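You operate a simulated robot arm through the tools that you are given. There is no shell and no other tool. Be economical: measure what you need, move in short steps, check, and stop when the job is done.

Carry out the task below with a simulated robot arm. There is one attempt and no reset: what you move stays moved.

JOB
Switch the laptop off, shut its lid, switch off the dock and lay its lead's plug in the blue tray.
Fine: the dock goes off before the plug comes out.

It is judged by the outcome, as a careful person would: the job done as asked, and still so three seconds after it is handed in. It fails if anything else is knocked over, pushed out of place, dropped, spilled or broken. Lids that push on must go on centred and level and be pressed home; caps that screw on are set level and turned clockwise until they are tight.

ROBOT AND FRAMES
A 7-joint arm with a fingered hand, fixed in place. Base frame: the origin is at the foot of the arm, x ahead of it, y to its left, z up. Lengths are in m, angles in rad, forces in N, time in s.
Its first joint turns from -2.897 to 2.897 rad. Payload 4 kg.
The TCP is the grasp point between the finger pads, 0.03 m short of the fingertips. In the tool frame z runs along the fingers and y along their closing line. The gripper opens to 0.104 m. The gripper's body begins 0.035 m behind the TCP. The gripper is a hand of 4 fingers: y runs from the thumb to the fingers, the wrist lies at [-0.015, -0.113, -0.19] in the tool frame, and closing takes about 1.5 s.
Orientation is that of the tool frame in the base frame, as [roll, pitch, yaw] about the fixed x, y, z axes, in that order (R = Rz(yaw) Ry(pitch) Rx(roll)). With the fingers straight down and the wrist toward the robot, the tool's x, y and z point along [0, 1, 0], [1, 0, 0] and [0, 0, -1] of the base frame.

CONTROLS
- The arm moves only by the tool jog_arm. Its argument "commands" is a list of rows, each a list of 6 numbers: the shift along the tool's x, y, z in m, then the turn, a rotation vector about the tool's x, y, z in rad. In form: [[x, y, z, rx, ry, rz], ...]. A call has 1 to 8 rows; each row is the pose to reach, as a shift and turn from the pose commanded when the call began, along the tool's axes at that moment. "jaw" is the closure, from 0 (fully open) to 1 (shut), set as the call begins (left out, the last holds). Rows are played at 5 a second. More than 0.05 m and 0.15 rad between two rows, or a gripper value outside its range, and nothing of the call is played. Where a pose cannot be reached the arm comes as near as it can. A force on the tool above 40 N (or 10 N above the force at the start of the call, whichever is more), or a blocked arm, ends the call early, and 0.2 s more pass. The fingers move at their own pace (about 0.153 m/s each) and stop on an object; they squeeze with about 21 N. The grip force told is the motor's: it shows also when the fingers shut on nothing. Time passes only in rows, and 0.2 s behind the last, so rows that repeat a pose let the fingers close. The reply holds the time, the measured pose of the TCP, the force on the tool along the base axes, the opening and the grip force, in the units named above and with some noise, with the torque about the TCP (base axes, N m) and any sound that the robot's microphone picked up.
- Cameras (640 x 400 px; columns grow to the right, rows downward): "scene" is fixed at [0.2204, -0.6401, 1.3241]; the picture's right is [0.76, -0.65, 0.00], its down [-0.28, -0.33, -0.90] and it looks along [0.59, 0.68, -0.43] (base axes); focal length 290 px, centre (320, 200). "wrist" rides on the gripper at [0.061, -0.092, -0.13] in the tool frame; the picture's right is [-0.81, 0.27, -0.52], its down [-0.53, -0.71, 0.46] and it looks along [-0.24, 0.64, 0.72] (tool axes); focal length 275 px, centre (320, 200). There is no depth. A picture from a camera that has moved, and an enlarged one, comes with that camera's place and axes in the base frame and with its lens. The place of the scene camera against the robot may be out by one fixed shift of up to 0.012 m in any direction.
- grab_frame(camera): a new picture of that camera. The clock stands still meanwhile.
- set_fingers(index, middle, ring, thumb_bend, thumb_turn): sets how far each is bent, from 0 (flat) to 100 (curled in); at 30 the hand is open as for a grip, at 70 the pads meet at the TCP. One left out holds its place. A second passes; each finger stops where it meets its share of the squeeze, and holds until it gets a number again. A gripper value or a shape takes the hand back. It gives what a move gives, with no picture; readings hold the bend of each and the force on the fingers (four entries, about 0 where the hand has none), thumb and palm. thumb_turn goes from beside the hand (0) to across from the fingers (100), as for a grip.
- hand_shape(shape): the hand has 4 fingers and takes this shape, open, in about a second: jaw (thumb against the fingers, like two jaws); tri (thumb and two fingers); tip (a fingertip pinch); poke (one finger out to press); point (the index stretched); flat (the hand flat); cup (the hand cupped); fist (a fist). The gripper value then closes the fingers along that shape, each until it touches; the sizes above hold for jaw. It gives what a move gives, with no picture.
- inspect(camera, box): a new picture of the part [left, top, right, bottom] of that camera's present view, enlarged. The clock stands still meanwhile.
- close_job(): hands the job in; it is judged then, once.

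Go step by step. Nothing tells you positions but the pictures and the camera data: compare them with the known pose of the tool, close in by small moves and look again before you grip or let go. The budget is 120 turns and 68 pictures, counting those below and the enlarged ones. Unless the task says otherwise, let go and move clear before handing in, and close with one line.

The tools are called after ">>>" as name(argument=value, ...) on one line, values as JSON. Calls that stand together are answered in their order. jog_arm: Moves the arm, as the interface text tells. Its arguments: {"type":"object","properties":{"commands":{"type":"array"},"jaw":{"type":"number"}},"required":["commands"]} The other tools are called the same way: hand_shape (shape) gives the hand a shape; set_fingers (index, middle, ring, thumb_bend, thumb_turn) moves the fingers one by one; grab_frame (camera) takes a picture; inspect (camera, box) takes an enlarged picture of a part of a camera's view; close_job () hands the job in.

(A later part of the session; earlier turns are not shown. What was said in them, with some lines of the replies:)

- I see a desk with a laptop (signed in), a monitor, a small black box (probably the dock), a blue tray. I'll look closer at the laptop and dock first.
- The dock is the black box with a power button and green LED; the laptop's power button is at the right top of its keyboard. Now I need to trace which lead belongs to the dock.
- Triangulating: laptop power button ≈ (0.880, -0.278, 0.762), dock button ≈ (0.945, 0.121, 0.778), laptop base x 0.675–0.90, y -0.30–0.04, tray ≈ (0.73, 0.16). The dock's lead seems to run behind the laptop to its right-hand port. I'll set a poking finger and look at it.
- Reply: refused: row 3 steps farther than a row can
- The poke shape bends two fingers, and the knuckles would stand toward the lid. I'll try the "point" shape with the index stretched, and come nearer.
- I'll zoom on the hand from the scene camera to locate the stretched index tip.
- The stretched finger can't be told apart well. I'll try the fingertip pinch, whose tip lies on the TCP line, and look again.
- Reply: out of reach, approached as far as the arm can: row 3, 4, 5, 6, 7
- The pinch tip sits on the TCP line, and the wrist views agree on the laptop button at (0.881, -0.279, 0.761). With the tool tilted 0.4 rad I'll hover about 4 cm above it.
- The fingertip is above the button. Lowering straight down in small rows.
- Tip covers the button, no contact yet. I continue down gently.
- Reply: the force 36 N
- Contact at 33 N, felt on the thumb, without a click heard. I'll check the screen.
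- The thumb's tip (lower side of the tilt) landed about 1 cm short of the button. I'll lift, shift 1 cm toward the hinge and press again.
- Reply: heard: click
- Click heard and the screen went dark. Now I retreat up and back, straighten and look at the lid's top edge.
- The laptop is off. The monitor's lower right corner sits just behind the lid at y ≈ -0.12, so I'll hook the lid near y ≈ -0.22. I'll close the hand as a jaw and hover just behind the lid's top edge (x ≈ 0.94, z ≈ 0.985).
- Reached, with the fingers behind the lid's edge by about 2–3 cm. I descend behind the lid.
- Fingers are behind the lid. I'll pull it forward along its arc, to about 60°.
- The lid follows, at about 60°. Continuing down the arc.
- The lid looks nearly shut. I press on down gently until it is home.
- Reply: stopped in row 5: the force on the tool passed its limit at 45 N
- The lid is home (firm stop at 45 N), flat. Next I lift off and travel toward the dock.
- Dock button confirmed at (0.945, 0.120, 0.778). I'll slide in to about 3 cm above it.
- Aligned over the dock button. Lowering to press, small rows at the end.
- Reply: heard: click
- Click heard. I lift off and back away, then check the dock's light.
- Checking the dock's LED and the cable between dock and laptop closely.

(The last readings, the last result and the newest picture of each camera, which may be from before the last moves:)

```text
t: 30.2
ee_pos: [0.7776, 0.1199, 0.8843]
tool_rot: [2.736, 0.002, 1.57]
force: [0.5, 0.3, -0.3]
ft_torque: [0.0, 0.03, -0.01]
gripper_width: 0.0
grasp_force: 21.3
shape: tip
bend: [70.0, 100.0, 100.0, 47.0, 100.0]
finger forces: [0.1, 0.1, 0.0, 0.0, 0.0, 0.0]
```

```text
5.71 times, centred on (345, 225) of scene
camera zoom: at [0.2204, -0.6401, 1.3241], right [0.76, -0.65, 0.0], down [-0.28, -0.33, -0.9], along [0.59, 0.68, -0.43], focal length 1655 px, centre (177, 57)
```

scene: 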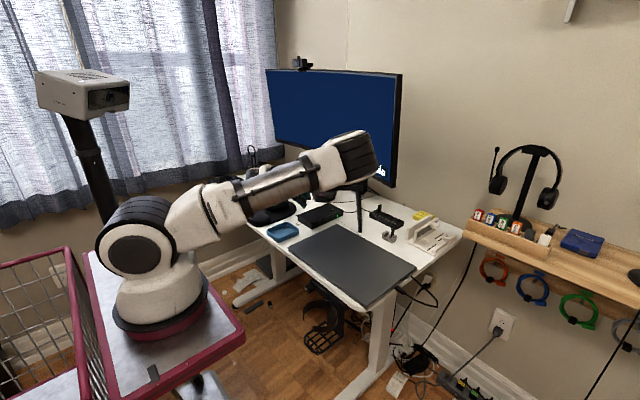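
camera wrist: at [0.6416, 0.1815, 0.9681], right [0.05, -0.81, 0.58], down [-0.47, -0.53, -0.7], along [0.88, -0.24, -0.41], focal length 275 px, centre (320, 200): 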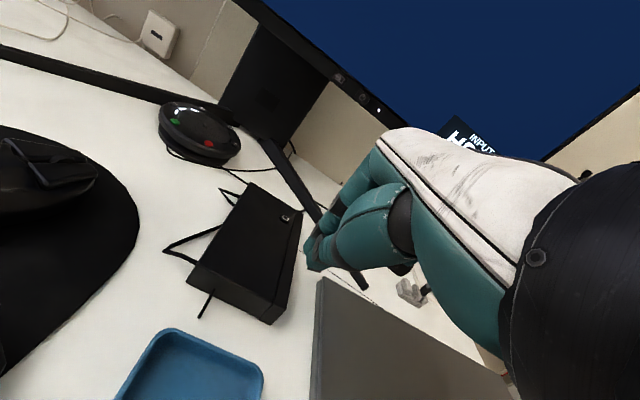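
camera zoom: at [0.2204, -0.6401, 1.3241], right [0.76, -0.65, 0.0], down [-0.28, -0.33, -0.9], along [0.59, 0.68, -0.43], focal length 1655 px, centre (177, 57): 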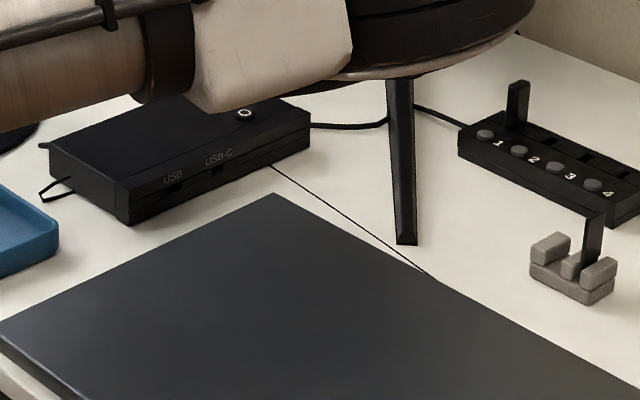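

Dock and its hub are dark: off. The dock's lead runs behind/under the laptop to the plug at the laptop's right side, about (0.80, -0.315, 0.75). I move over there with the hand upright and look.

>>> jog_arm(commands=[[-0.045, -0.006, -0.008, 0.1, 0, 0], [-0.09, -0.012, -0.016, 0.2, 0, 0], [-0.135, -0.018, -0.024, 0.3, 0, 0], [-0.18, -0.024, -0.032, 0.4, 0, 0], [-0.225, -0.03, -0.04, 0.4, 0, 0], [-0.27, -0.0344, -0.0471, 0.4, 0, 0]], jaw=0)

>>> jog_arm(commands=[[-0.045, -0.005, 0, 0, 0, 0], [-0.09, -0.01, 0, 0, 0, 0], [-0.135, -0.015, 0, 0, 0, 0], [-0.18, -0.02, 0, 0, 0, 0], [-0.21, -0.027, 0, 0, 0, 0]])

>>> grab_frame(camera="wrist")

>>> inspect(camera="scene", box=[340, 180, 460, 310])

```text
t: 31.6
ee_pos: [0.7305, -0.149, 0.915]
tool_rot: [3.136, 0.0, 1.573]
force: [0.2, 0.2, 0.3]
ft_torque: [0.0, -0.01, 0.02]
gripper_width: 0.1038
grasp_force: 0.0
shape: tip
bend: [30.0, 98.0, 99.0, 30.0, 98.0]
finger forces: [0.0, 0.0, 0.0, 0.0, 0.0, 0.0]
```

```text
t: 32.8
ee_pos: [0.7024, -0.3606, 0.9145]
tool_rot: [3.132, 0.002, 1.573]
force: [0.5, -0.1, -0.7]
ft_torque: [0.02, 0.02, 0.02]
gripper_width: 0.1036
grasp_force: 0.1
shape: tip
bend: [30.0, 98.0, 99.0, 30.0, 98.0]
finger forces: [0.0, 0.0, 0.0, 0.1, 0.0, 0.0]
```

```text
29 pictures are left
camera wrist: at [0.6087, -0.2989, 1.0435], right [0.27, -0.81, 0.52], down [-0.71, -0.53, -0.46], along [0.65, -0.24, -0.72], focal length 275 px, centre (320, 200)
```

wrist: 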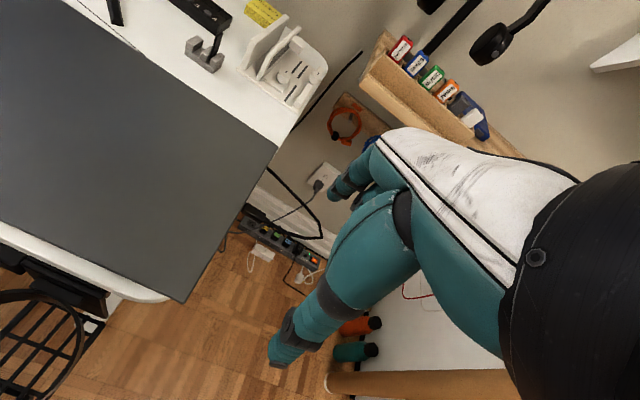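

```text
3.08 times, centred on (400, 245) of scene
camera zoom: at [0.2204, -0.6401, 1.3241], right [0.76, -0.65, 0.0], down [-0.28, -0.33, -0.9], along [0.59, 0.68, -0.43], focal length 891 px, centre (74, 62)
```

zoom: 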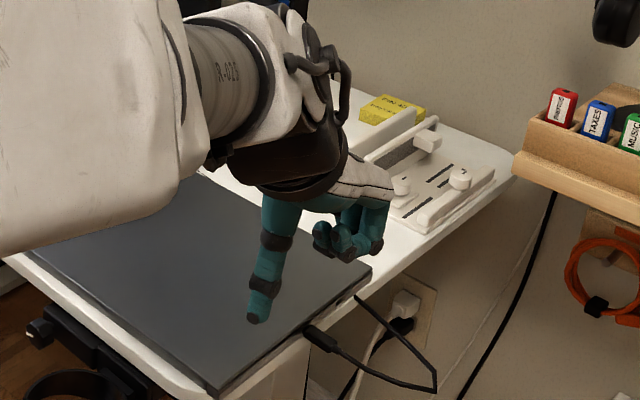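

Zooming in on the plug from the wrist camera.

>>> inspect(camera="wrist", box=[200, 130, 360, 270])

```text
2.86 times, centred on (280, 200) of wrist
camera zoom: at [0.6087, -0.2989, 1.0435], right [0.27, -0.81, 0.52], down [-0.71, -0.53, -0.46], along [0.65, -0.24, -0.72], focal length 786 px, centre (434, 200)
```

zoom: 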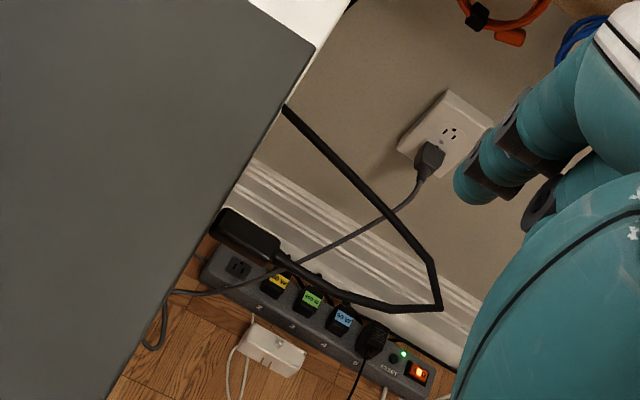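

The plug is around (0.793, -0.322, 0.755), and index and thumb line up with the TCP in y. Its lead loops out to about y -0.42. I'll half-close the pinch and hover above the plug.

>>> jog_arm(commands=[[0.011, 0.03, 0.02, 0, 0, 0], [0.022, 0.06, 0.04, 0, 0, 0], [0.033, 0.091, 0.06, 0, 0, 0], [0.033, 0.091, 0.06, 0, 0, 0]], jaw=0.3)

>>> grab_frame(camera="wrist")

>>> inspect(camera="scene", box=[360, 210, 460, 310])

```text
t: 33.8
ee_pos: [0.7924, -0.328, 0.8561]
tool_rot: [3.135, 0.0, 1.569]
force: [0.4, 0.0, 0.4]
ft_torque: [0.01, -0.01, -0.03]
gripper_width: 0.0728
grasp_force: 0.0
shape: tip
bend: [28.0, 98.0, 99.0, 58.0, 99.0]
finger forces: [0.1, 0.0, 0.0, 0.0, 0.1, 0.0]
```

```text
26 pictures are left
camera wrist: at [0.7005, -0.2649, 0.9842], right [0.27, -0.81, 0.52], down [-0.71, -0.53, -0.46], along [0.65, -0.24, -0.72], focal length 275 px, centre (320, 200)
```

wrist: 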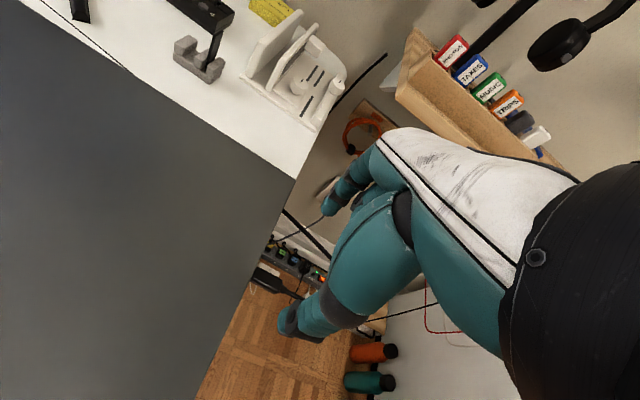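

```text
4.00 times, centred on (410, 260) of scene
camera zoom: at [0.2204, -0.6401, 1.3241], right [0.76, -0.65, 0.0], down [-0.28, -0.33, -0.9], along [0.59, 0.68, -0.43], focal length 1158 px, centre (-40, -40)
```

zoom: 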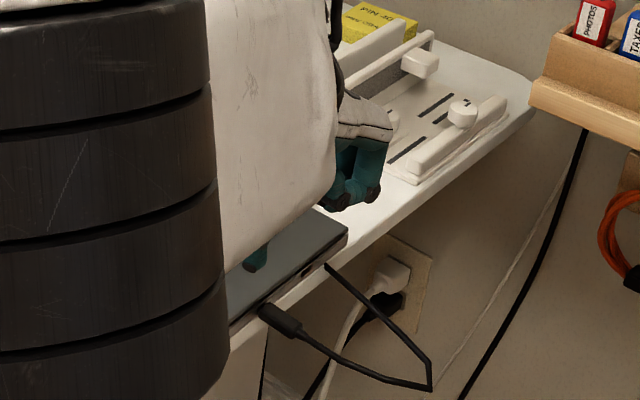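

>>> inspect(camera="wrist", box=[220, 180, 360, 350])

```text
2.35 times, centred on (290, 265) of wrist
camera zoom: at [0.7005, -0.2649, 0.9842], right [0.27, -0.81, 0.52], down [-0.71, -0.53, -0.46], along [0.65, -0.24, -0.72], focal length 648 px, centre (391, 47)
```

zoom: 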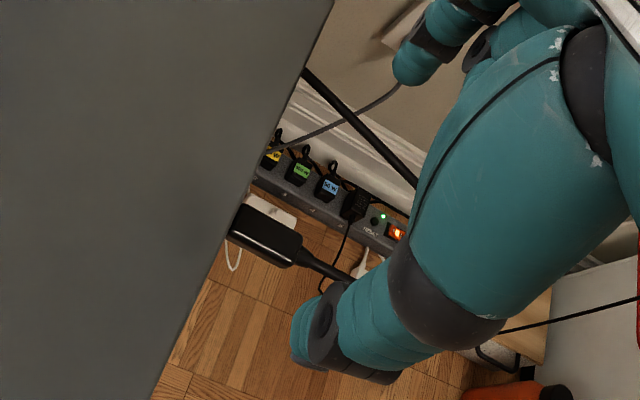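

The plug's center is confirmed at (0.795, -0.323, 0.752). I descend with thumb and index on either side of it.

>>> jog_arm(commands=[[0, 0.002, 0.03, 0, 0, 0], [0, 0.003, 0.055, 0, 0, 0], [0, 0.003, 0.075, 0, 0, 0], [0, 0.003, 0.091, 0, 0, 0]])

>>> inspect(camera="wrist", box=[220, 180, 360, 350])

>>> inspect(camera="scene", box=[360, 210, 460, 310])

```text
t: 34.8
ee_pos: [0.7977, -0.3271, 0.7645]
tool_rot: [3.135, 0.0, 1.57]
force: [-0.9, -0.1, 0.1]
ft_torque: [0.01, -0.02, -0.01]
gripper_width: 0.073
grasp_force: 0.0
shape: tip
bend: [28.0, 98.0, 99.0, 58.0, 99.0]
finger forces: [0.1, 0.1, 0.0, 0.0, 0.0, 0.0]
```

```text
2.35 times, centred on (290, 265) of wrist
camera zoom: at [0.7047, -0.2648, 0.8928], right [0.27, -0.81, 0.52], down [-0.71, -0.53, -0.46], along [0.65, -0.24, -0.72], focal length 648 px, centre (391, 47)
```

zoom: 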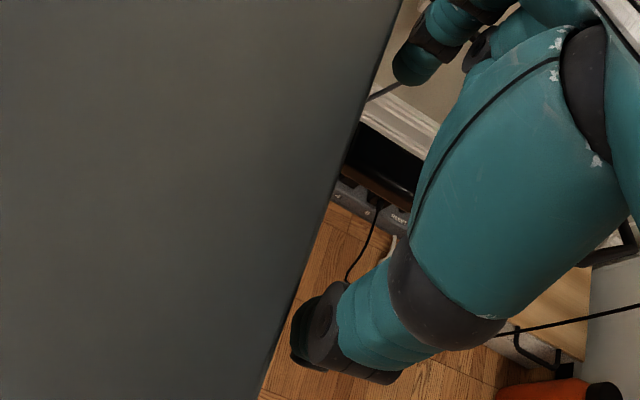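

```text
4.00 times, centred on (410, 260) of scene
camera zoom: at [0.2204, -0.6401, 1.3241], right [0.76, -0.65, 0.0], down [-0.28, -0.33, -0.9], along [0.59, 0.68, -0.43], focal length 1158 px, centre (-40, -40)
```

zoom: 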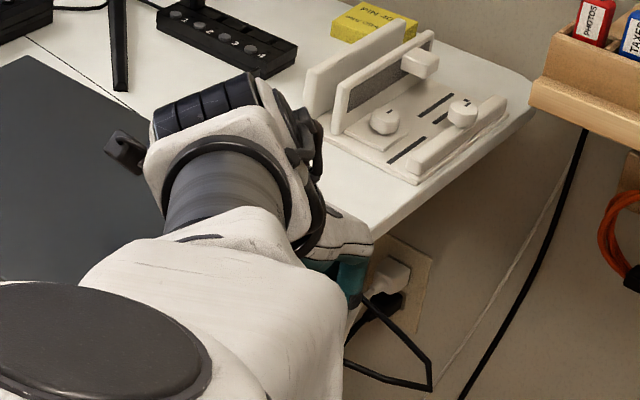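

The hand is in place with no contact. Closing the pinch on the plug.

>>> jog_arm(commands=[[0, 0, 0, 0, 0, 0], [0, 0, 0, 0, 0, 0], [0, 0, 0, 0, 0, 0], [0, 0, 0, 0, 0, 0], [0, 0, 0, 0, 0, 0], [0, 0, 0, 0, 0, 0], [0, 0, 0, 0, 0, 0], [0, 0, 0, 0, 0, 0]], jaw=1)

```text
t: 36.6
ee_pos: [0.7985, -0.3265, 0.7635]
tool_rot: [3.135, 0.0, 1.571]
force: [0.3, 0.1, -2.4]
ft_torque: [0.0, 0.03, -0.01]
gripper_width: 0.0105
grasp_force: 20.6
shape: tip
bend: [72.0, 100.0, 100.0, 75.0, 100.0]
finger forces: [16.0, 0.0, 0.0, 0.0, 16.5, 0.0]
```

Plug gripped (1 cm wide). Pulling it straight out to the right.

>>> jog_arm(commands=[[-0.006, 0, 0, 0, 0, 0], [-0.012, 0, 0, 0, 0, 0], [-0.018, 0, 0, 0, 0, 0], [-0.026, 0, 0, 0, 0, 0], [-0.034, 0, 0, 0, 0, 0], [-0.042, 0, 0, 0, 0, 0]])

>>> grab_frame(camera="wrist")

>>> grab_frame(camera="scene")

```text
t: 38.0
ee_pos: [0.7968, -0.3686, 0.7638]
tool_rot: [3.134, 0.002, 1.571]
force: [-0.3, 0.6, -0.2]
ft_torque: [0.01, 0.0, 0.03]
gripper_width: 0.0104
grasp_force: 21.1
shape: tip
bend: [72.0, 100.0, 100.0, 77.0, 100.0]
finger forces: [1.0, 0.0, 0.0, 0.1, 0.0, 0.1]
```

```text
21 pictures are left
camera wrist: at [0.7043, -0.3066, 0.8941], right [0.27, -0.81, 0.52], down [-0.71, -0.53, -0.46], along [0.65, -0.24, -0.72], focal length 275 px, centre (320, 200)
```

wrist: 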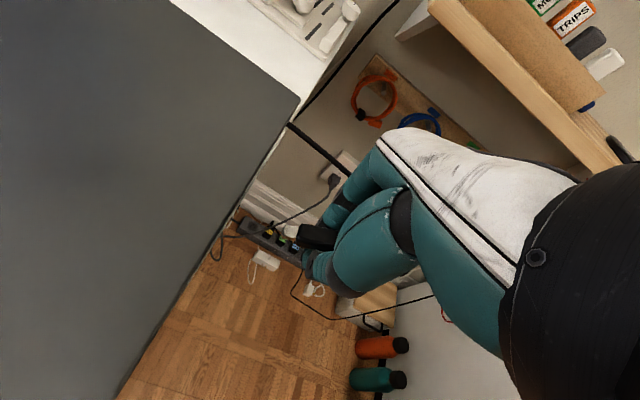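

```text
20 pictures are left
```

scene: 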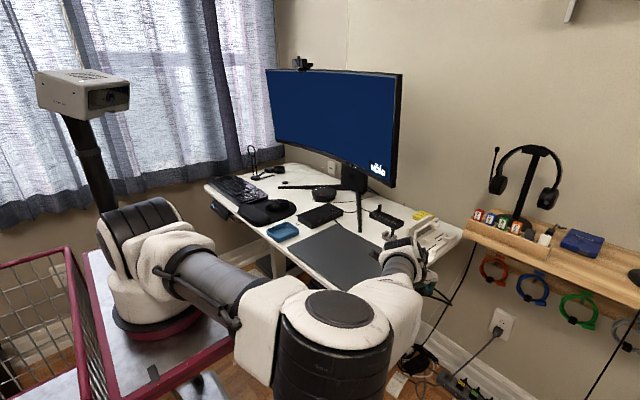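

The plug seems out; the finger force reads low, so I check the grip.

>>> inspect(camera="wrist", box=[270, 170, 390, 310])

>>> jog_arm(commands=[[-0.01, 0, 0, 0, 0, 0]])

```text
2.86 times, centred on (330, 240) of wrist
camera zoom: at [0.7043, -0.3066, 0.8941], right [0.27, -0.81, 0.52], down [-0.71, -0.53, -0.46], along [0.65, -0.24, -0.72], focal length 786 px, centre (291, 86)
```

zoom: 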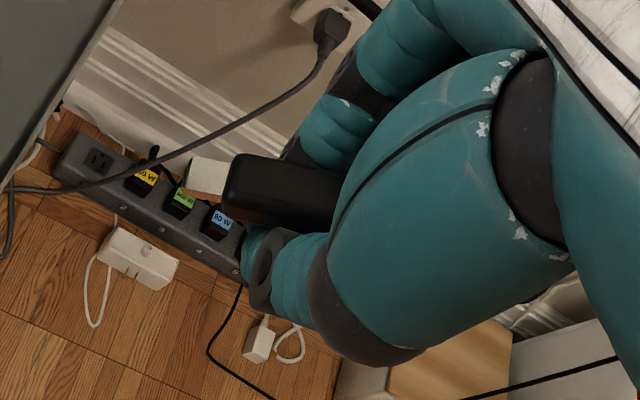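

```text
t: 38.4
ee_pos: [0.7972, -0.3776, 0.7648]
tool_rot: [3.134, 0.0, 1.571]
force: [-0.4, 0.2, 0.0]
ft_torque: [-0.03, 0.02, -0.01]
gripper_width: 0.0103
grasp_force: 21.2
shape: tip
bend: [72.0, 100.0, 100.0, 77.0, 100.0]
finger forces: [1.1, 0.0, 0.0, 0.1, 0.1, 0.1]
```

The plug is out and firmly held between thumb and index. I lift and carry it over the laptop, watching the force for any tug from the lead.

>>> jog_arm(commands=[[0, 0, -0.04, 0, 0, 0], [0, 0, -0.08, 0, 0, 0], [0.03, -0.01, -0.11, 0, 0, 0], [0.07, -0.015, -0.12, 0, 0, 0], [0.11, -0.02, -0.12, 0, 0, 0]])

>>> grab_frame(camera="scene")

>>> grab_frame(camera="wrist")

```text
t: 39.6
ee_pos: [0.7758, -0.2689, 0.885]
tool_rot: [3.134, 0.0, 1.57]
force: [0.2, 0.0, 0.0]
ft_torque: [0.0, -0.01, -0.05]
gripper_width: 0.0104
grasp_force: 20.9
shape: tip
bend: [72.0, 100.0, 100.0, 77.0, 100.0]
finger forces: [1.3, 0.0, 0.0, 0.0, 0.0, 0.1]
```

```text
18 pictures are left
```

scene: 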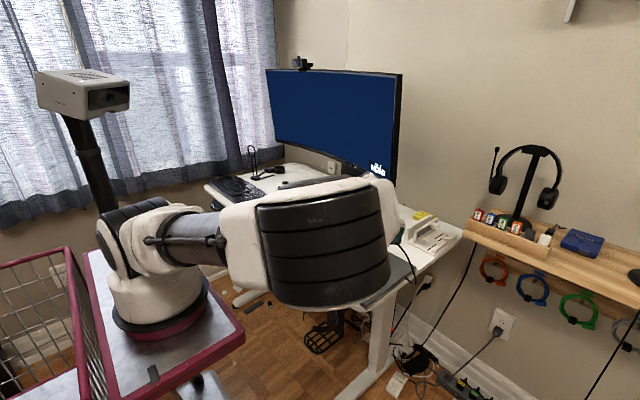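

```text
17 pictures are left
camera wrist: at [0.683, -0.2066, 1.0147], right [0.27, -0.81, 0.52], down [-0.71, -0.53, -0.46], along [0.65, -0.24, -0.72], focal length 275 px, centre (320, 200)
```

wrist: 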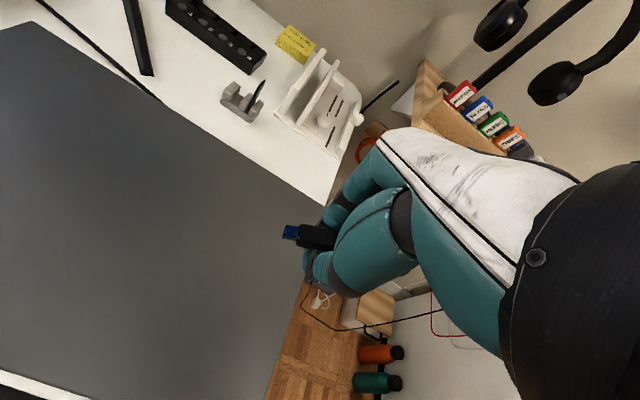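

No tug, and the plug's blue end shows it is clear of the port. Carrying on toward the tray.

>>> jog_arm(commands=[[0.045, -0.006, 0, 0, 0, 0], [0.09, -0.012, 0, 0, 0, 0], [0.135, -0.018, 0, 0, 0, 0], [0.18, -0.024, 0, 0, 0, 0], [0.225, -0.03, 0, 0, 0, 0], [0.27, -0.036, 0, 0, 0, 0], [0.315, -0.042, 0, 0, 0, 0], [0.36, -0.048, 0, 0, 0, 0]])

>>> grab_frame(camera="scene")

>>> grab_frame(camera="wrist")

```text
t: 41.4
ee_pos: [0.7284, 0.0909, 0.8838]
tool_rot: [3.133, 0.001, 1.569]
force: [-1.0, -0.4, 0.5]
ft_torque: [0.0, 0.01, 0.0]
gripper_width: 0.0103
grasp_force: 20.7
shape: tip
bend: [72.0, 100.0, 100.0, 77.0, 100.0]
finger forces: [1.2, 0.1, 0.0, 0.0, 0.0, 0.0]
```

```text
16 pictures are left
```

scene: 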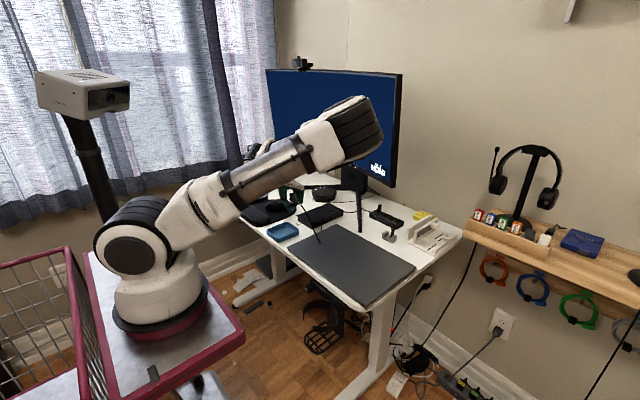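

```text
15 pictures are left
camera wrist: at [0.6354, 0.1532, 1.0128], right [0.27, -0.81, 0.52], down [-0.71, -0.53, -0.46], along [0.65, -0.25, -0.72], focal length 275 px, centre (320, 200)
```

wrist: 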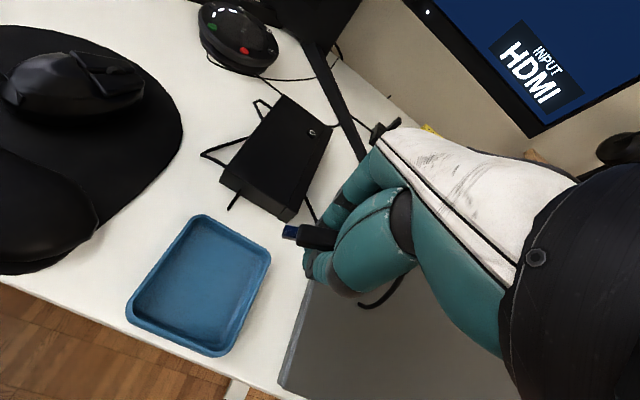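

The tray spans x 0.667–0.758, y 0.097–0.172 (centre 0.712, 0.135). I move so the plug is centred over it and go lower.

>>> jog_arm(commands=[[0.02, -0.01, 0, 0, 0, 0], [0.034, -0.017, 0.02, 0, 0, 0], [0.034, -0.017, 0.05, 0, 0, 0], [0.034, -0.017, 0.075, 0, 0, 0]])

>>> grab_frame(camera="wrist")

>>> inspect(camera="scene", box=[240, 190, 360, 270])

```text
t: 42.4
ee_pos: [0.7118, 0.1252, 0.8093]
tool_rot: [3.132, 0.002, 1.571]
force: [-0.2, -0.4, -0.4]
ft_torque: [-0.01, -0.03, 0.01]
gripper_width: 0.0102
grasp_force: 20.9
shape: tip
bend: [72.0, 100.0, 100.0, 77.0, 100.0]
finger forces: [1.3, 0.0, 0.0, 0.1, 0.0, 0.0]
```

```text
14 pictures are left
camera wrist: at [0.6191, 0.188, 0.9383], right [0.27, -0.81, 0.52], down [-0.71, -0.53, -0.46], along [0.65, -0.24, -0.72], focal length 275 px, centre (320, 200)
```

wrist: 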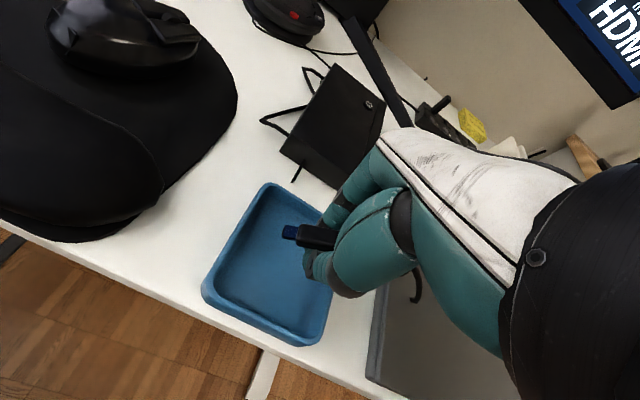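

```text
5.00 times, centred on (300, 230) of scene
camera zoom: at [0.2204, -0.6401, 1.3241], right [0.76, -0.65, 0.0], down [-0.28, -0.33, -0.9], along [0.59, 0.68, -0.43], focal length 1448 px, centre (420, 50)
```

zoom: 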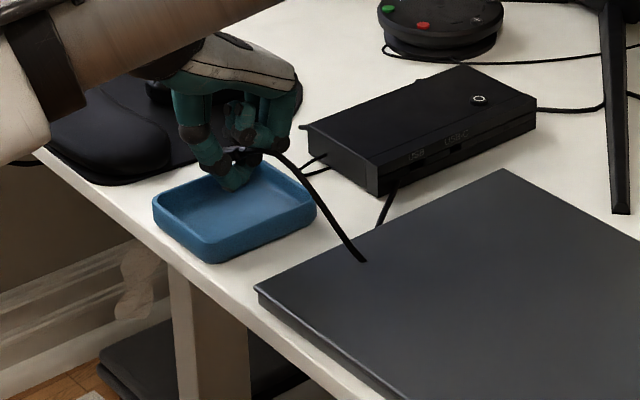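

Plug is over the tray; the curled fingers are well above the rim. Shifting 5 mm further in and lowering gently to the floor.

>>> jog_arm(commands=[[0.005, 0, 0.01, 0, 0, 0], [0.006, 0, 0.018, 0, 0, 0], [0.006, 0, 0.024, 0, 0, 0], [0.006, 0, 0.028, 0, 0, 0]])

>>> inspect(camera="scene", box=[240, 190, 360, 270])

```text
t: 43.4
ee_pos: [0.7114, 0.1307, 0.7817]
tool_rot: [3.136, 0.003, 1.573]
force: [0.8, -0.6, 0.1]
ft_torque: [0.02, 0.02, -0.02]
gripper_width: 0.0103
grasp_force: 21.0
shape: tip
bend: [72.0, 100.0, 100.0, 77.0, 100.0]
finger forces: [1.4, 0.0, 0.0, 0.1, 0.0, 0.0]
```

```text
5.00 times, centred on (300, 230) of scene
camera zoom: at [0.2204, -0.6401, 1.3241], right [0.76, -0.65, 0.0], down [-0.28, -0.33, -0.9], along [0.59, 0.68, -0.43], focal length 1448 px, centre (420, 50)
```

zoom: 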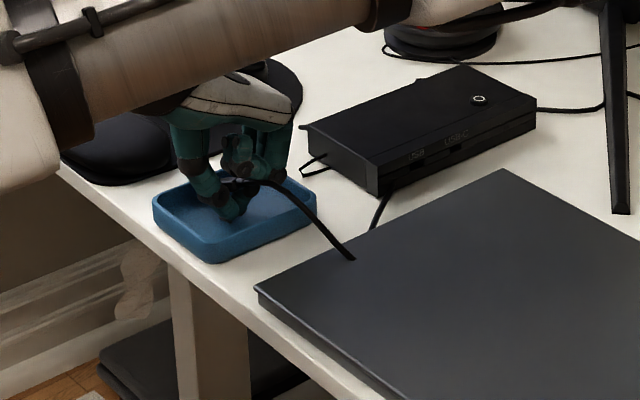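

Fingertips are inside the tray; a little lower until they touch.

>>> jog_arm(commands=[[0, 0, 0.002, 0, 0, 0], [0, 0, 0.004, 0, 0, 0], [0, 0, 0.006, 0, 0, 0], [0, 0, 0.008, 0, 0, 0]])

```text
t: 44.2
ee_pos: [0.7125, 0.1329, 0.7782]
tool_rot: [3.13, -0.002, 1.572]
force: [-3.1, 0.0, 14.0]
ft_torque: [0.04, 0.1, 0.0]
gripper_width: 0.0111
grasp_force: 21.2
shape: tip
bend: [72.0, 100.0, 100.0, 78.0, 100.0]
finger forces: [1.1, 0.1, 0.0, 0.1, 0.0, 0.0]
stopped in row 3: the force on the tool passed its limit at 45 N (the readings are from after the stop); the commanded pose is now the measured one
```

Contact with the tray floor. I lift a few millimetres and open the pinch only slightly.

>>> jog_arm(commands=[[0, 0, -0.003, 0, 0, 0]])

>>> set_fingers(index=61, thumb_bend=68)

>>> inspect(camera="scene", box=[250, 200, 330, 260])

>>> inspect(camera="wrist", box=[230, 150, 390, 310])

```text
t: 44.6
ee_pos: [0.7118, 0.1323, 0.7804]
tool_rot: [3.129, -0.002, 1.572]
force: [-0.1, -0.1, 0.1]
ft_torque: [-0.01, 0.0, 0.0]
gripper_width: 0.0106
grasp_force: 20.9
shape: tip
bend: [72.0, 100.0, 100.0, 77.0, 100.0]
finger forces: [1.0, 0.0, 0.0, 0.0, 0.0, 0.0]
```

```text
t: 45.6
ee_pos: [0.7113, 0.1319, 0.7803]
tool_rot: [3.128, -0.002, 1.571]
force: [-0.5, 0.0, 18.5]
ft_torque: [0.13, -0.14, 0.01]
gripper_width: 0.0059
grasp_force: 10.1
shape: fingers
bend: [67.0, 100.0, 100.0, 69.0, 100.0]
finger forces: [16.0, 0.0, 0.0, 0.1, 3.4, 0.0]
```

```text
6.67 times, centred on (290, 230) of scene
camera zoom: at [0.2204, -0.6401, 1.3241], right [0.76, -0.65, 0.0], down [-0.28, -0.33, -0.9], along [0.59, 0.68, -0.43], focal length 1930 px, centre (520, 0)
```

zoom: 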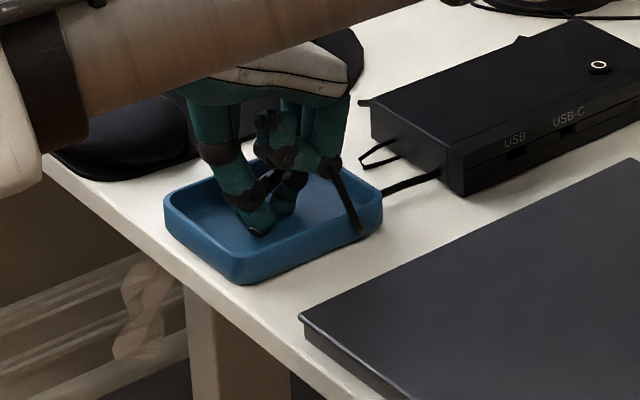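

```text
2.50 times, centred on (310, 230) of wrist
camera zoom: at [0.6185, 0.1939, 0.9101], right [0.27, -0.81, 0.52], down [-0.71, -0.53, -0.47], along [0.66, -0.24, -0.72], focal length 688 px, centre (345, 125)
```

zoom: 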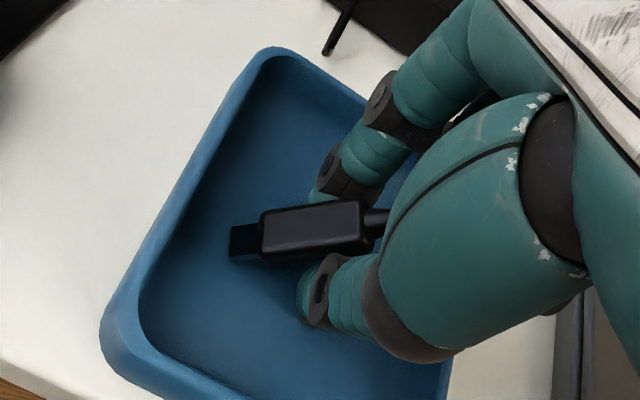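

The opening fingers reach the floor. I raise the hand by 1 cm and open a bit more.

>>> jog_arm(commands=[[0, 0, -0.005, 0, 0, 0], [0, 0, -0.009, 0, 0, 0]])

>>> set_fingers(index=53, thumb_bend=60)

>>> inspect(camera="wrist", box=[230, 150, 390, 310])

```text
t: 46.2
ee_pos: [0.7115, 0.1311, 0.7882]
tool_rot: [3.13, 0.0, 1.571]
force: [0.5, 0.4, 0.5]
ft_torque: [0.03, -0.02, -0.02]
gripper_width: 0.0146
grasp_force: 0.1
shape: fingers
bend: [61.0, 100.0, 100.0, 68.0, 100.0]
finger forces: [0.1, 0.0, 0.0, 0.1, 0.1, 0.0]
```

```text
t: 47.2
ee_pos: [0.7125, 0.1322, 0.7888]
tool_rot: [3.13, 0.0, 1.573]
force: [0.5, 0.9, 0.6]
ft_torque: [0.0, 0.0, 0.01]
gripper_width: 0.0344
grasp_force: 0.0
shape: fingers
bend: [53.0, 100.0, 100.0, 60.0, 100.0]
finger forces: [0.0, 0.1, 0.0, 0.1, 0.0, 0.0]
```

```text
2.50 times, centred on (310, 230) of wrist
camera zoom: at [0.6189, 0.1938, 0.9183], right [0.27, -0.81, 0.52], down [-0.71, -0.53, -0.47], along [0.65, -0.24, -0.72], focal length 688 px, centre (345, 125)
```

zoom: 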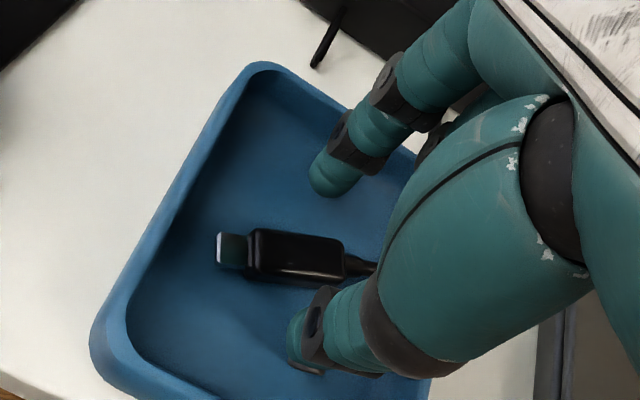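

The plug is free and lies in the tray. I lift straight up and move away.

>>> jog_arm(commands=[[0, 0, -0.02, 0, 0, 0], [0, 0, -0.05, 0, 0, 0], [0, 0, -0.09, 0, 0, 0], [0, 0, -0.13, 0, 0, 0], [0, -0.02, -0.17, 0, 0, 0], [0, -0.05, -0.2, 0, 0, 0]])

>>> grab_frame(camera="wrist")

>>> grab_frame(camera="scene")

```text
t: 48.6
ee_pos: [0.66, 0.1313, 0.988]
tool_rot: [3.133, -0.001, 1.573]
force: [0.5, -0.2, 0.8]
ft_torque: [0.03, 0.04, 0.0]
gripper_width: 0.0348
grasp_force: 0.1
shape: fingers
bend: [53.0, 100.0, 100.0, 60.0, 100.0]
finger forces: [0.0, 0.1, 0.0, 0.0, 0.0, 0.0]
```

```text
8 pictures are left
camera wrist: at [0.5658, 0.1938, 1.1177], right [0.27, -0.81, 0.52], down [-0.71, -0.53, -0.46], along [0.65, -0.24, -0.72], focal length 275 px, centre (320, 200)
```

wrist: 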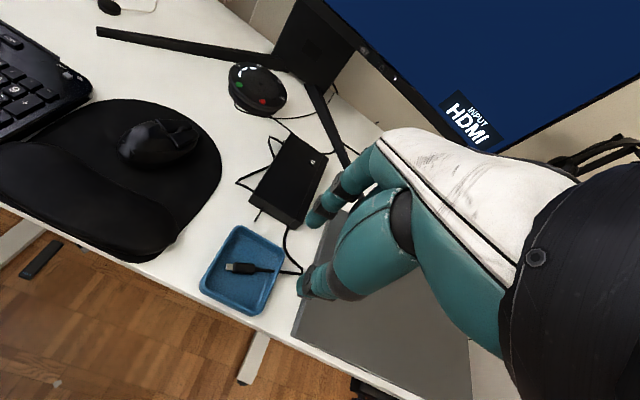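

```text
7 pictures are left
```

scene: 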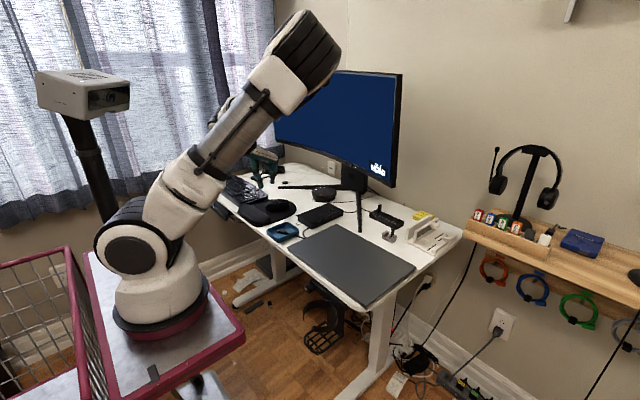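

The plug lies in the tray with its lead going to the dock. One close check before handing in.

>>> inspect(camera="scene", box=[250, 180, 430, 310])

```text
3.08 times, centred on (340, 245) of scene
camera zoom: at [0.2204, -0.6401, 1.3241], right [0.76, -0.65, 0.0], down [-0.28, -0.33, -0.9], along [0.59, 0.68, -0.43], focal length 891 px, centre (258, 62)
```

zoom: 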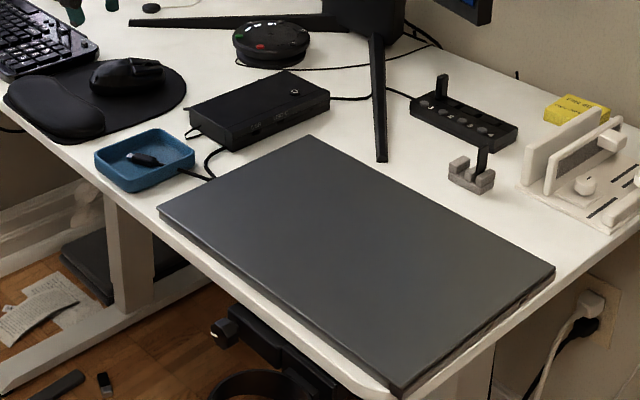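

The laptop is off and shut, the dock is dark, the plug lies in the blue tray, and everything else looks in place. Handing in.

>>> close_job()

```text
The job is handed in.
```

The job is handed in: the laptop is off with its lid shut, the dock was switched off before its lead was unplugged, and the plug lies in the blue tray.
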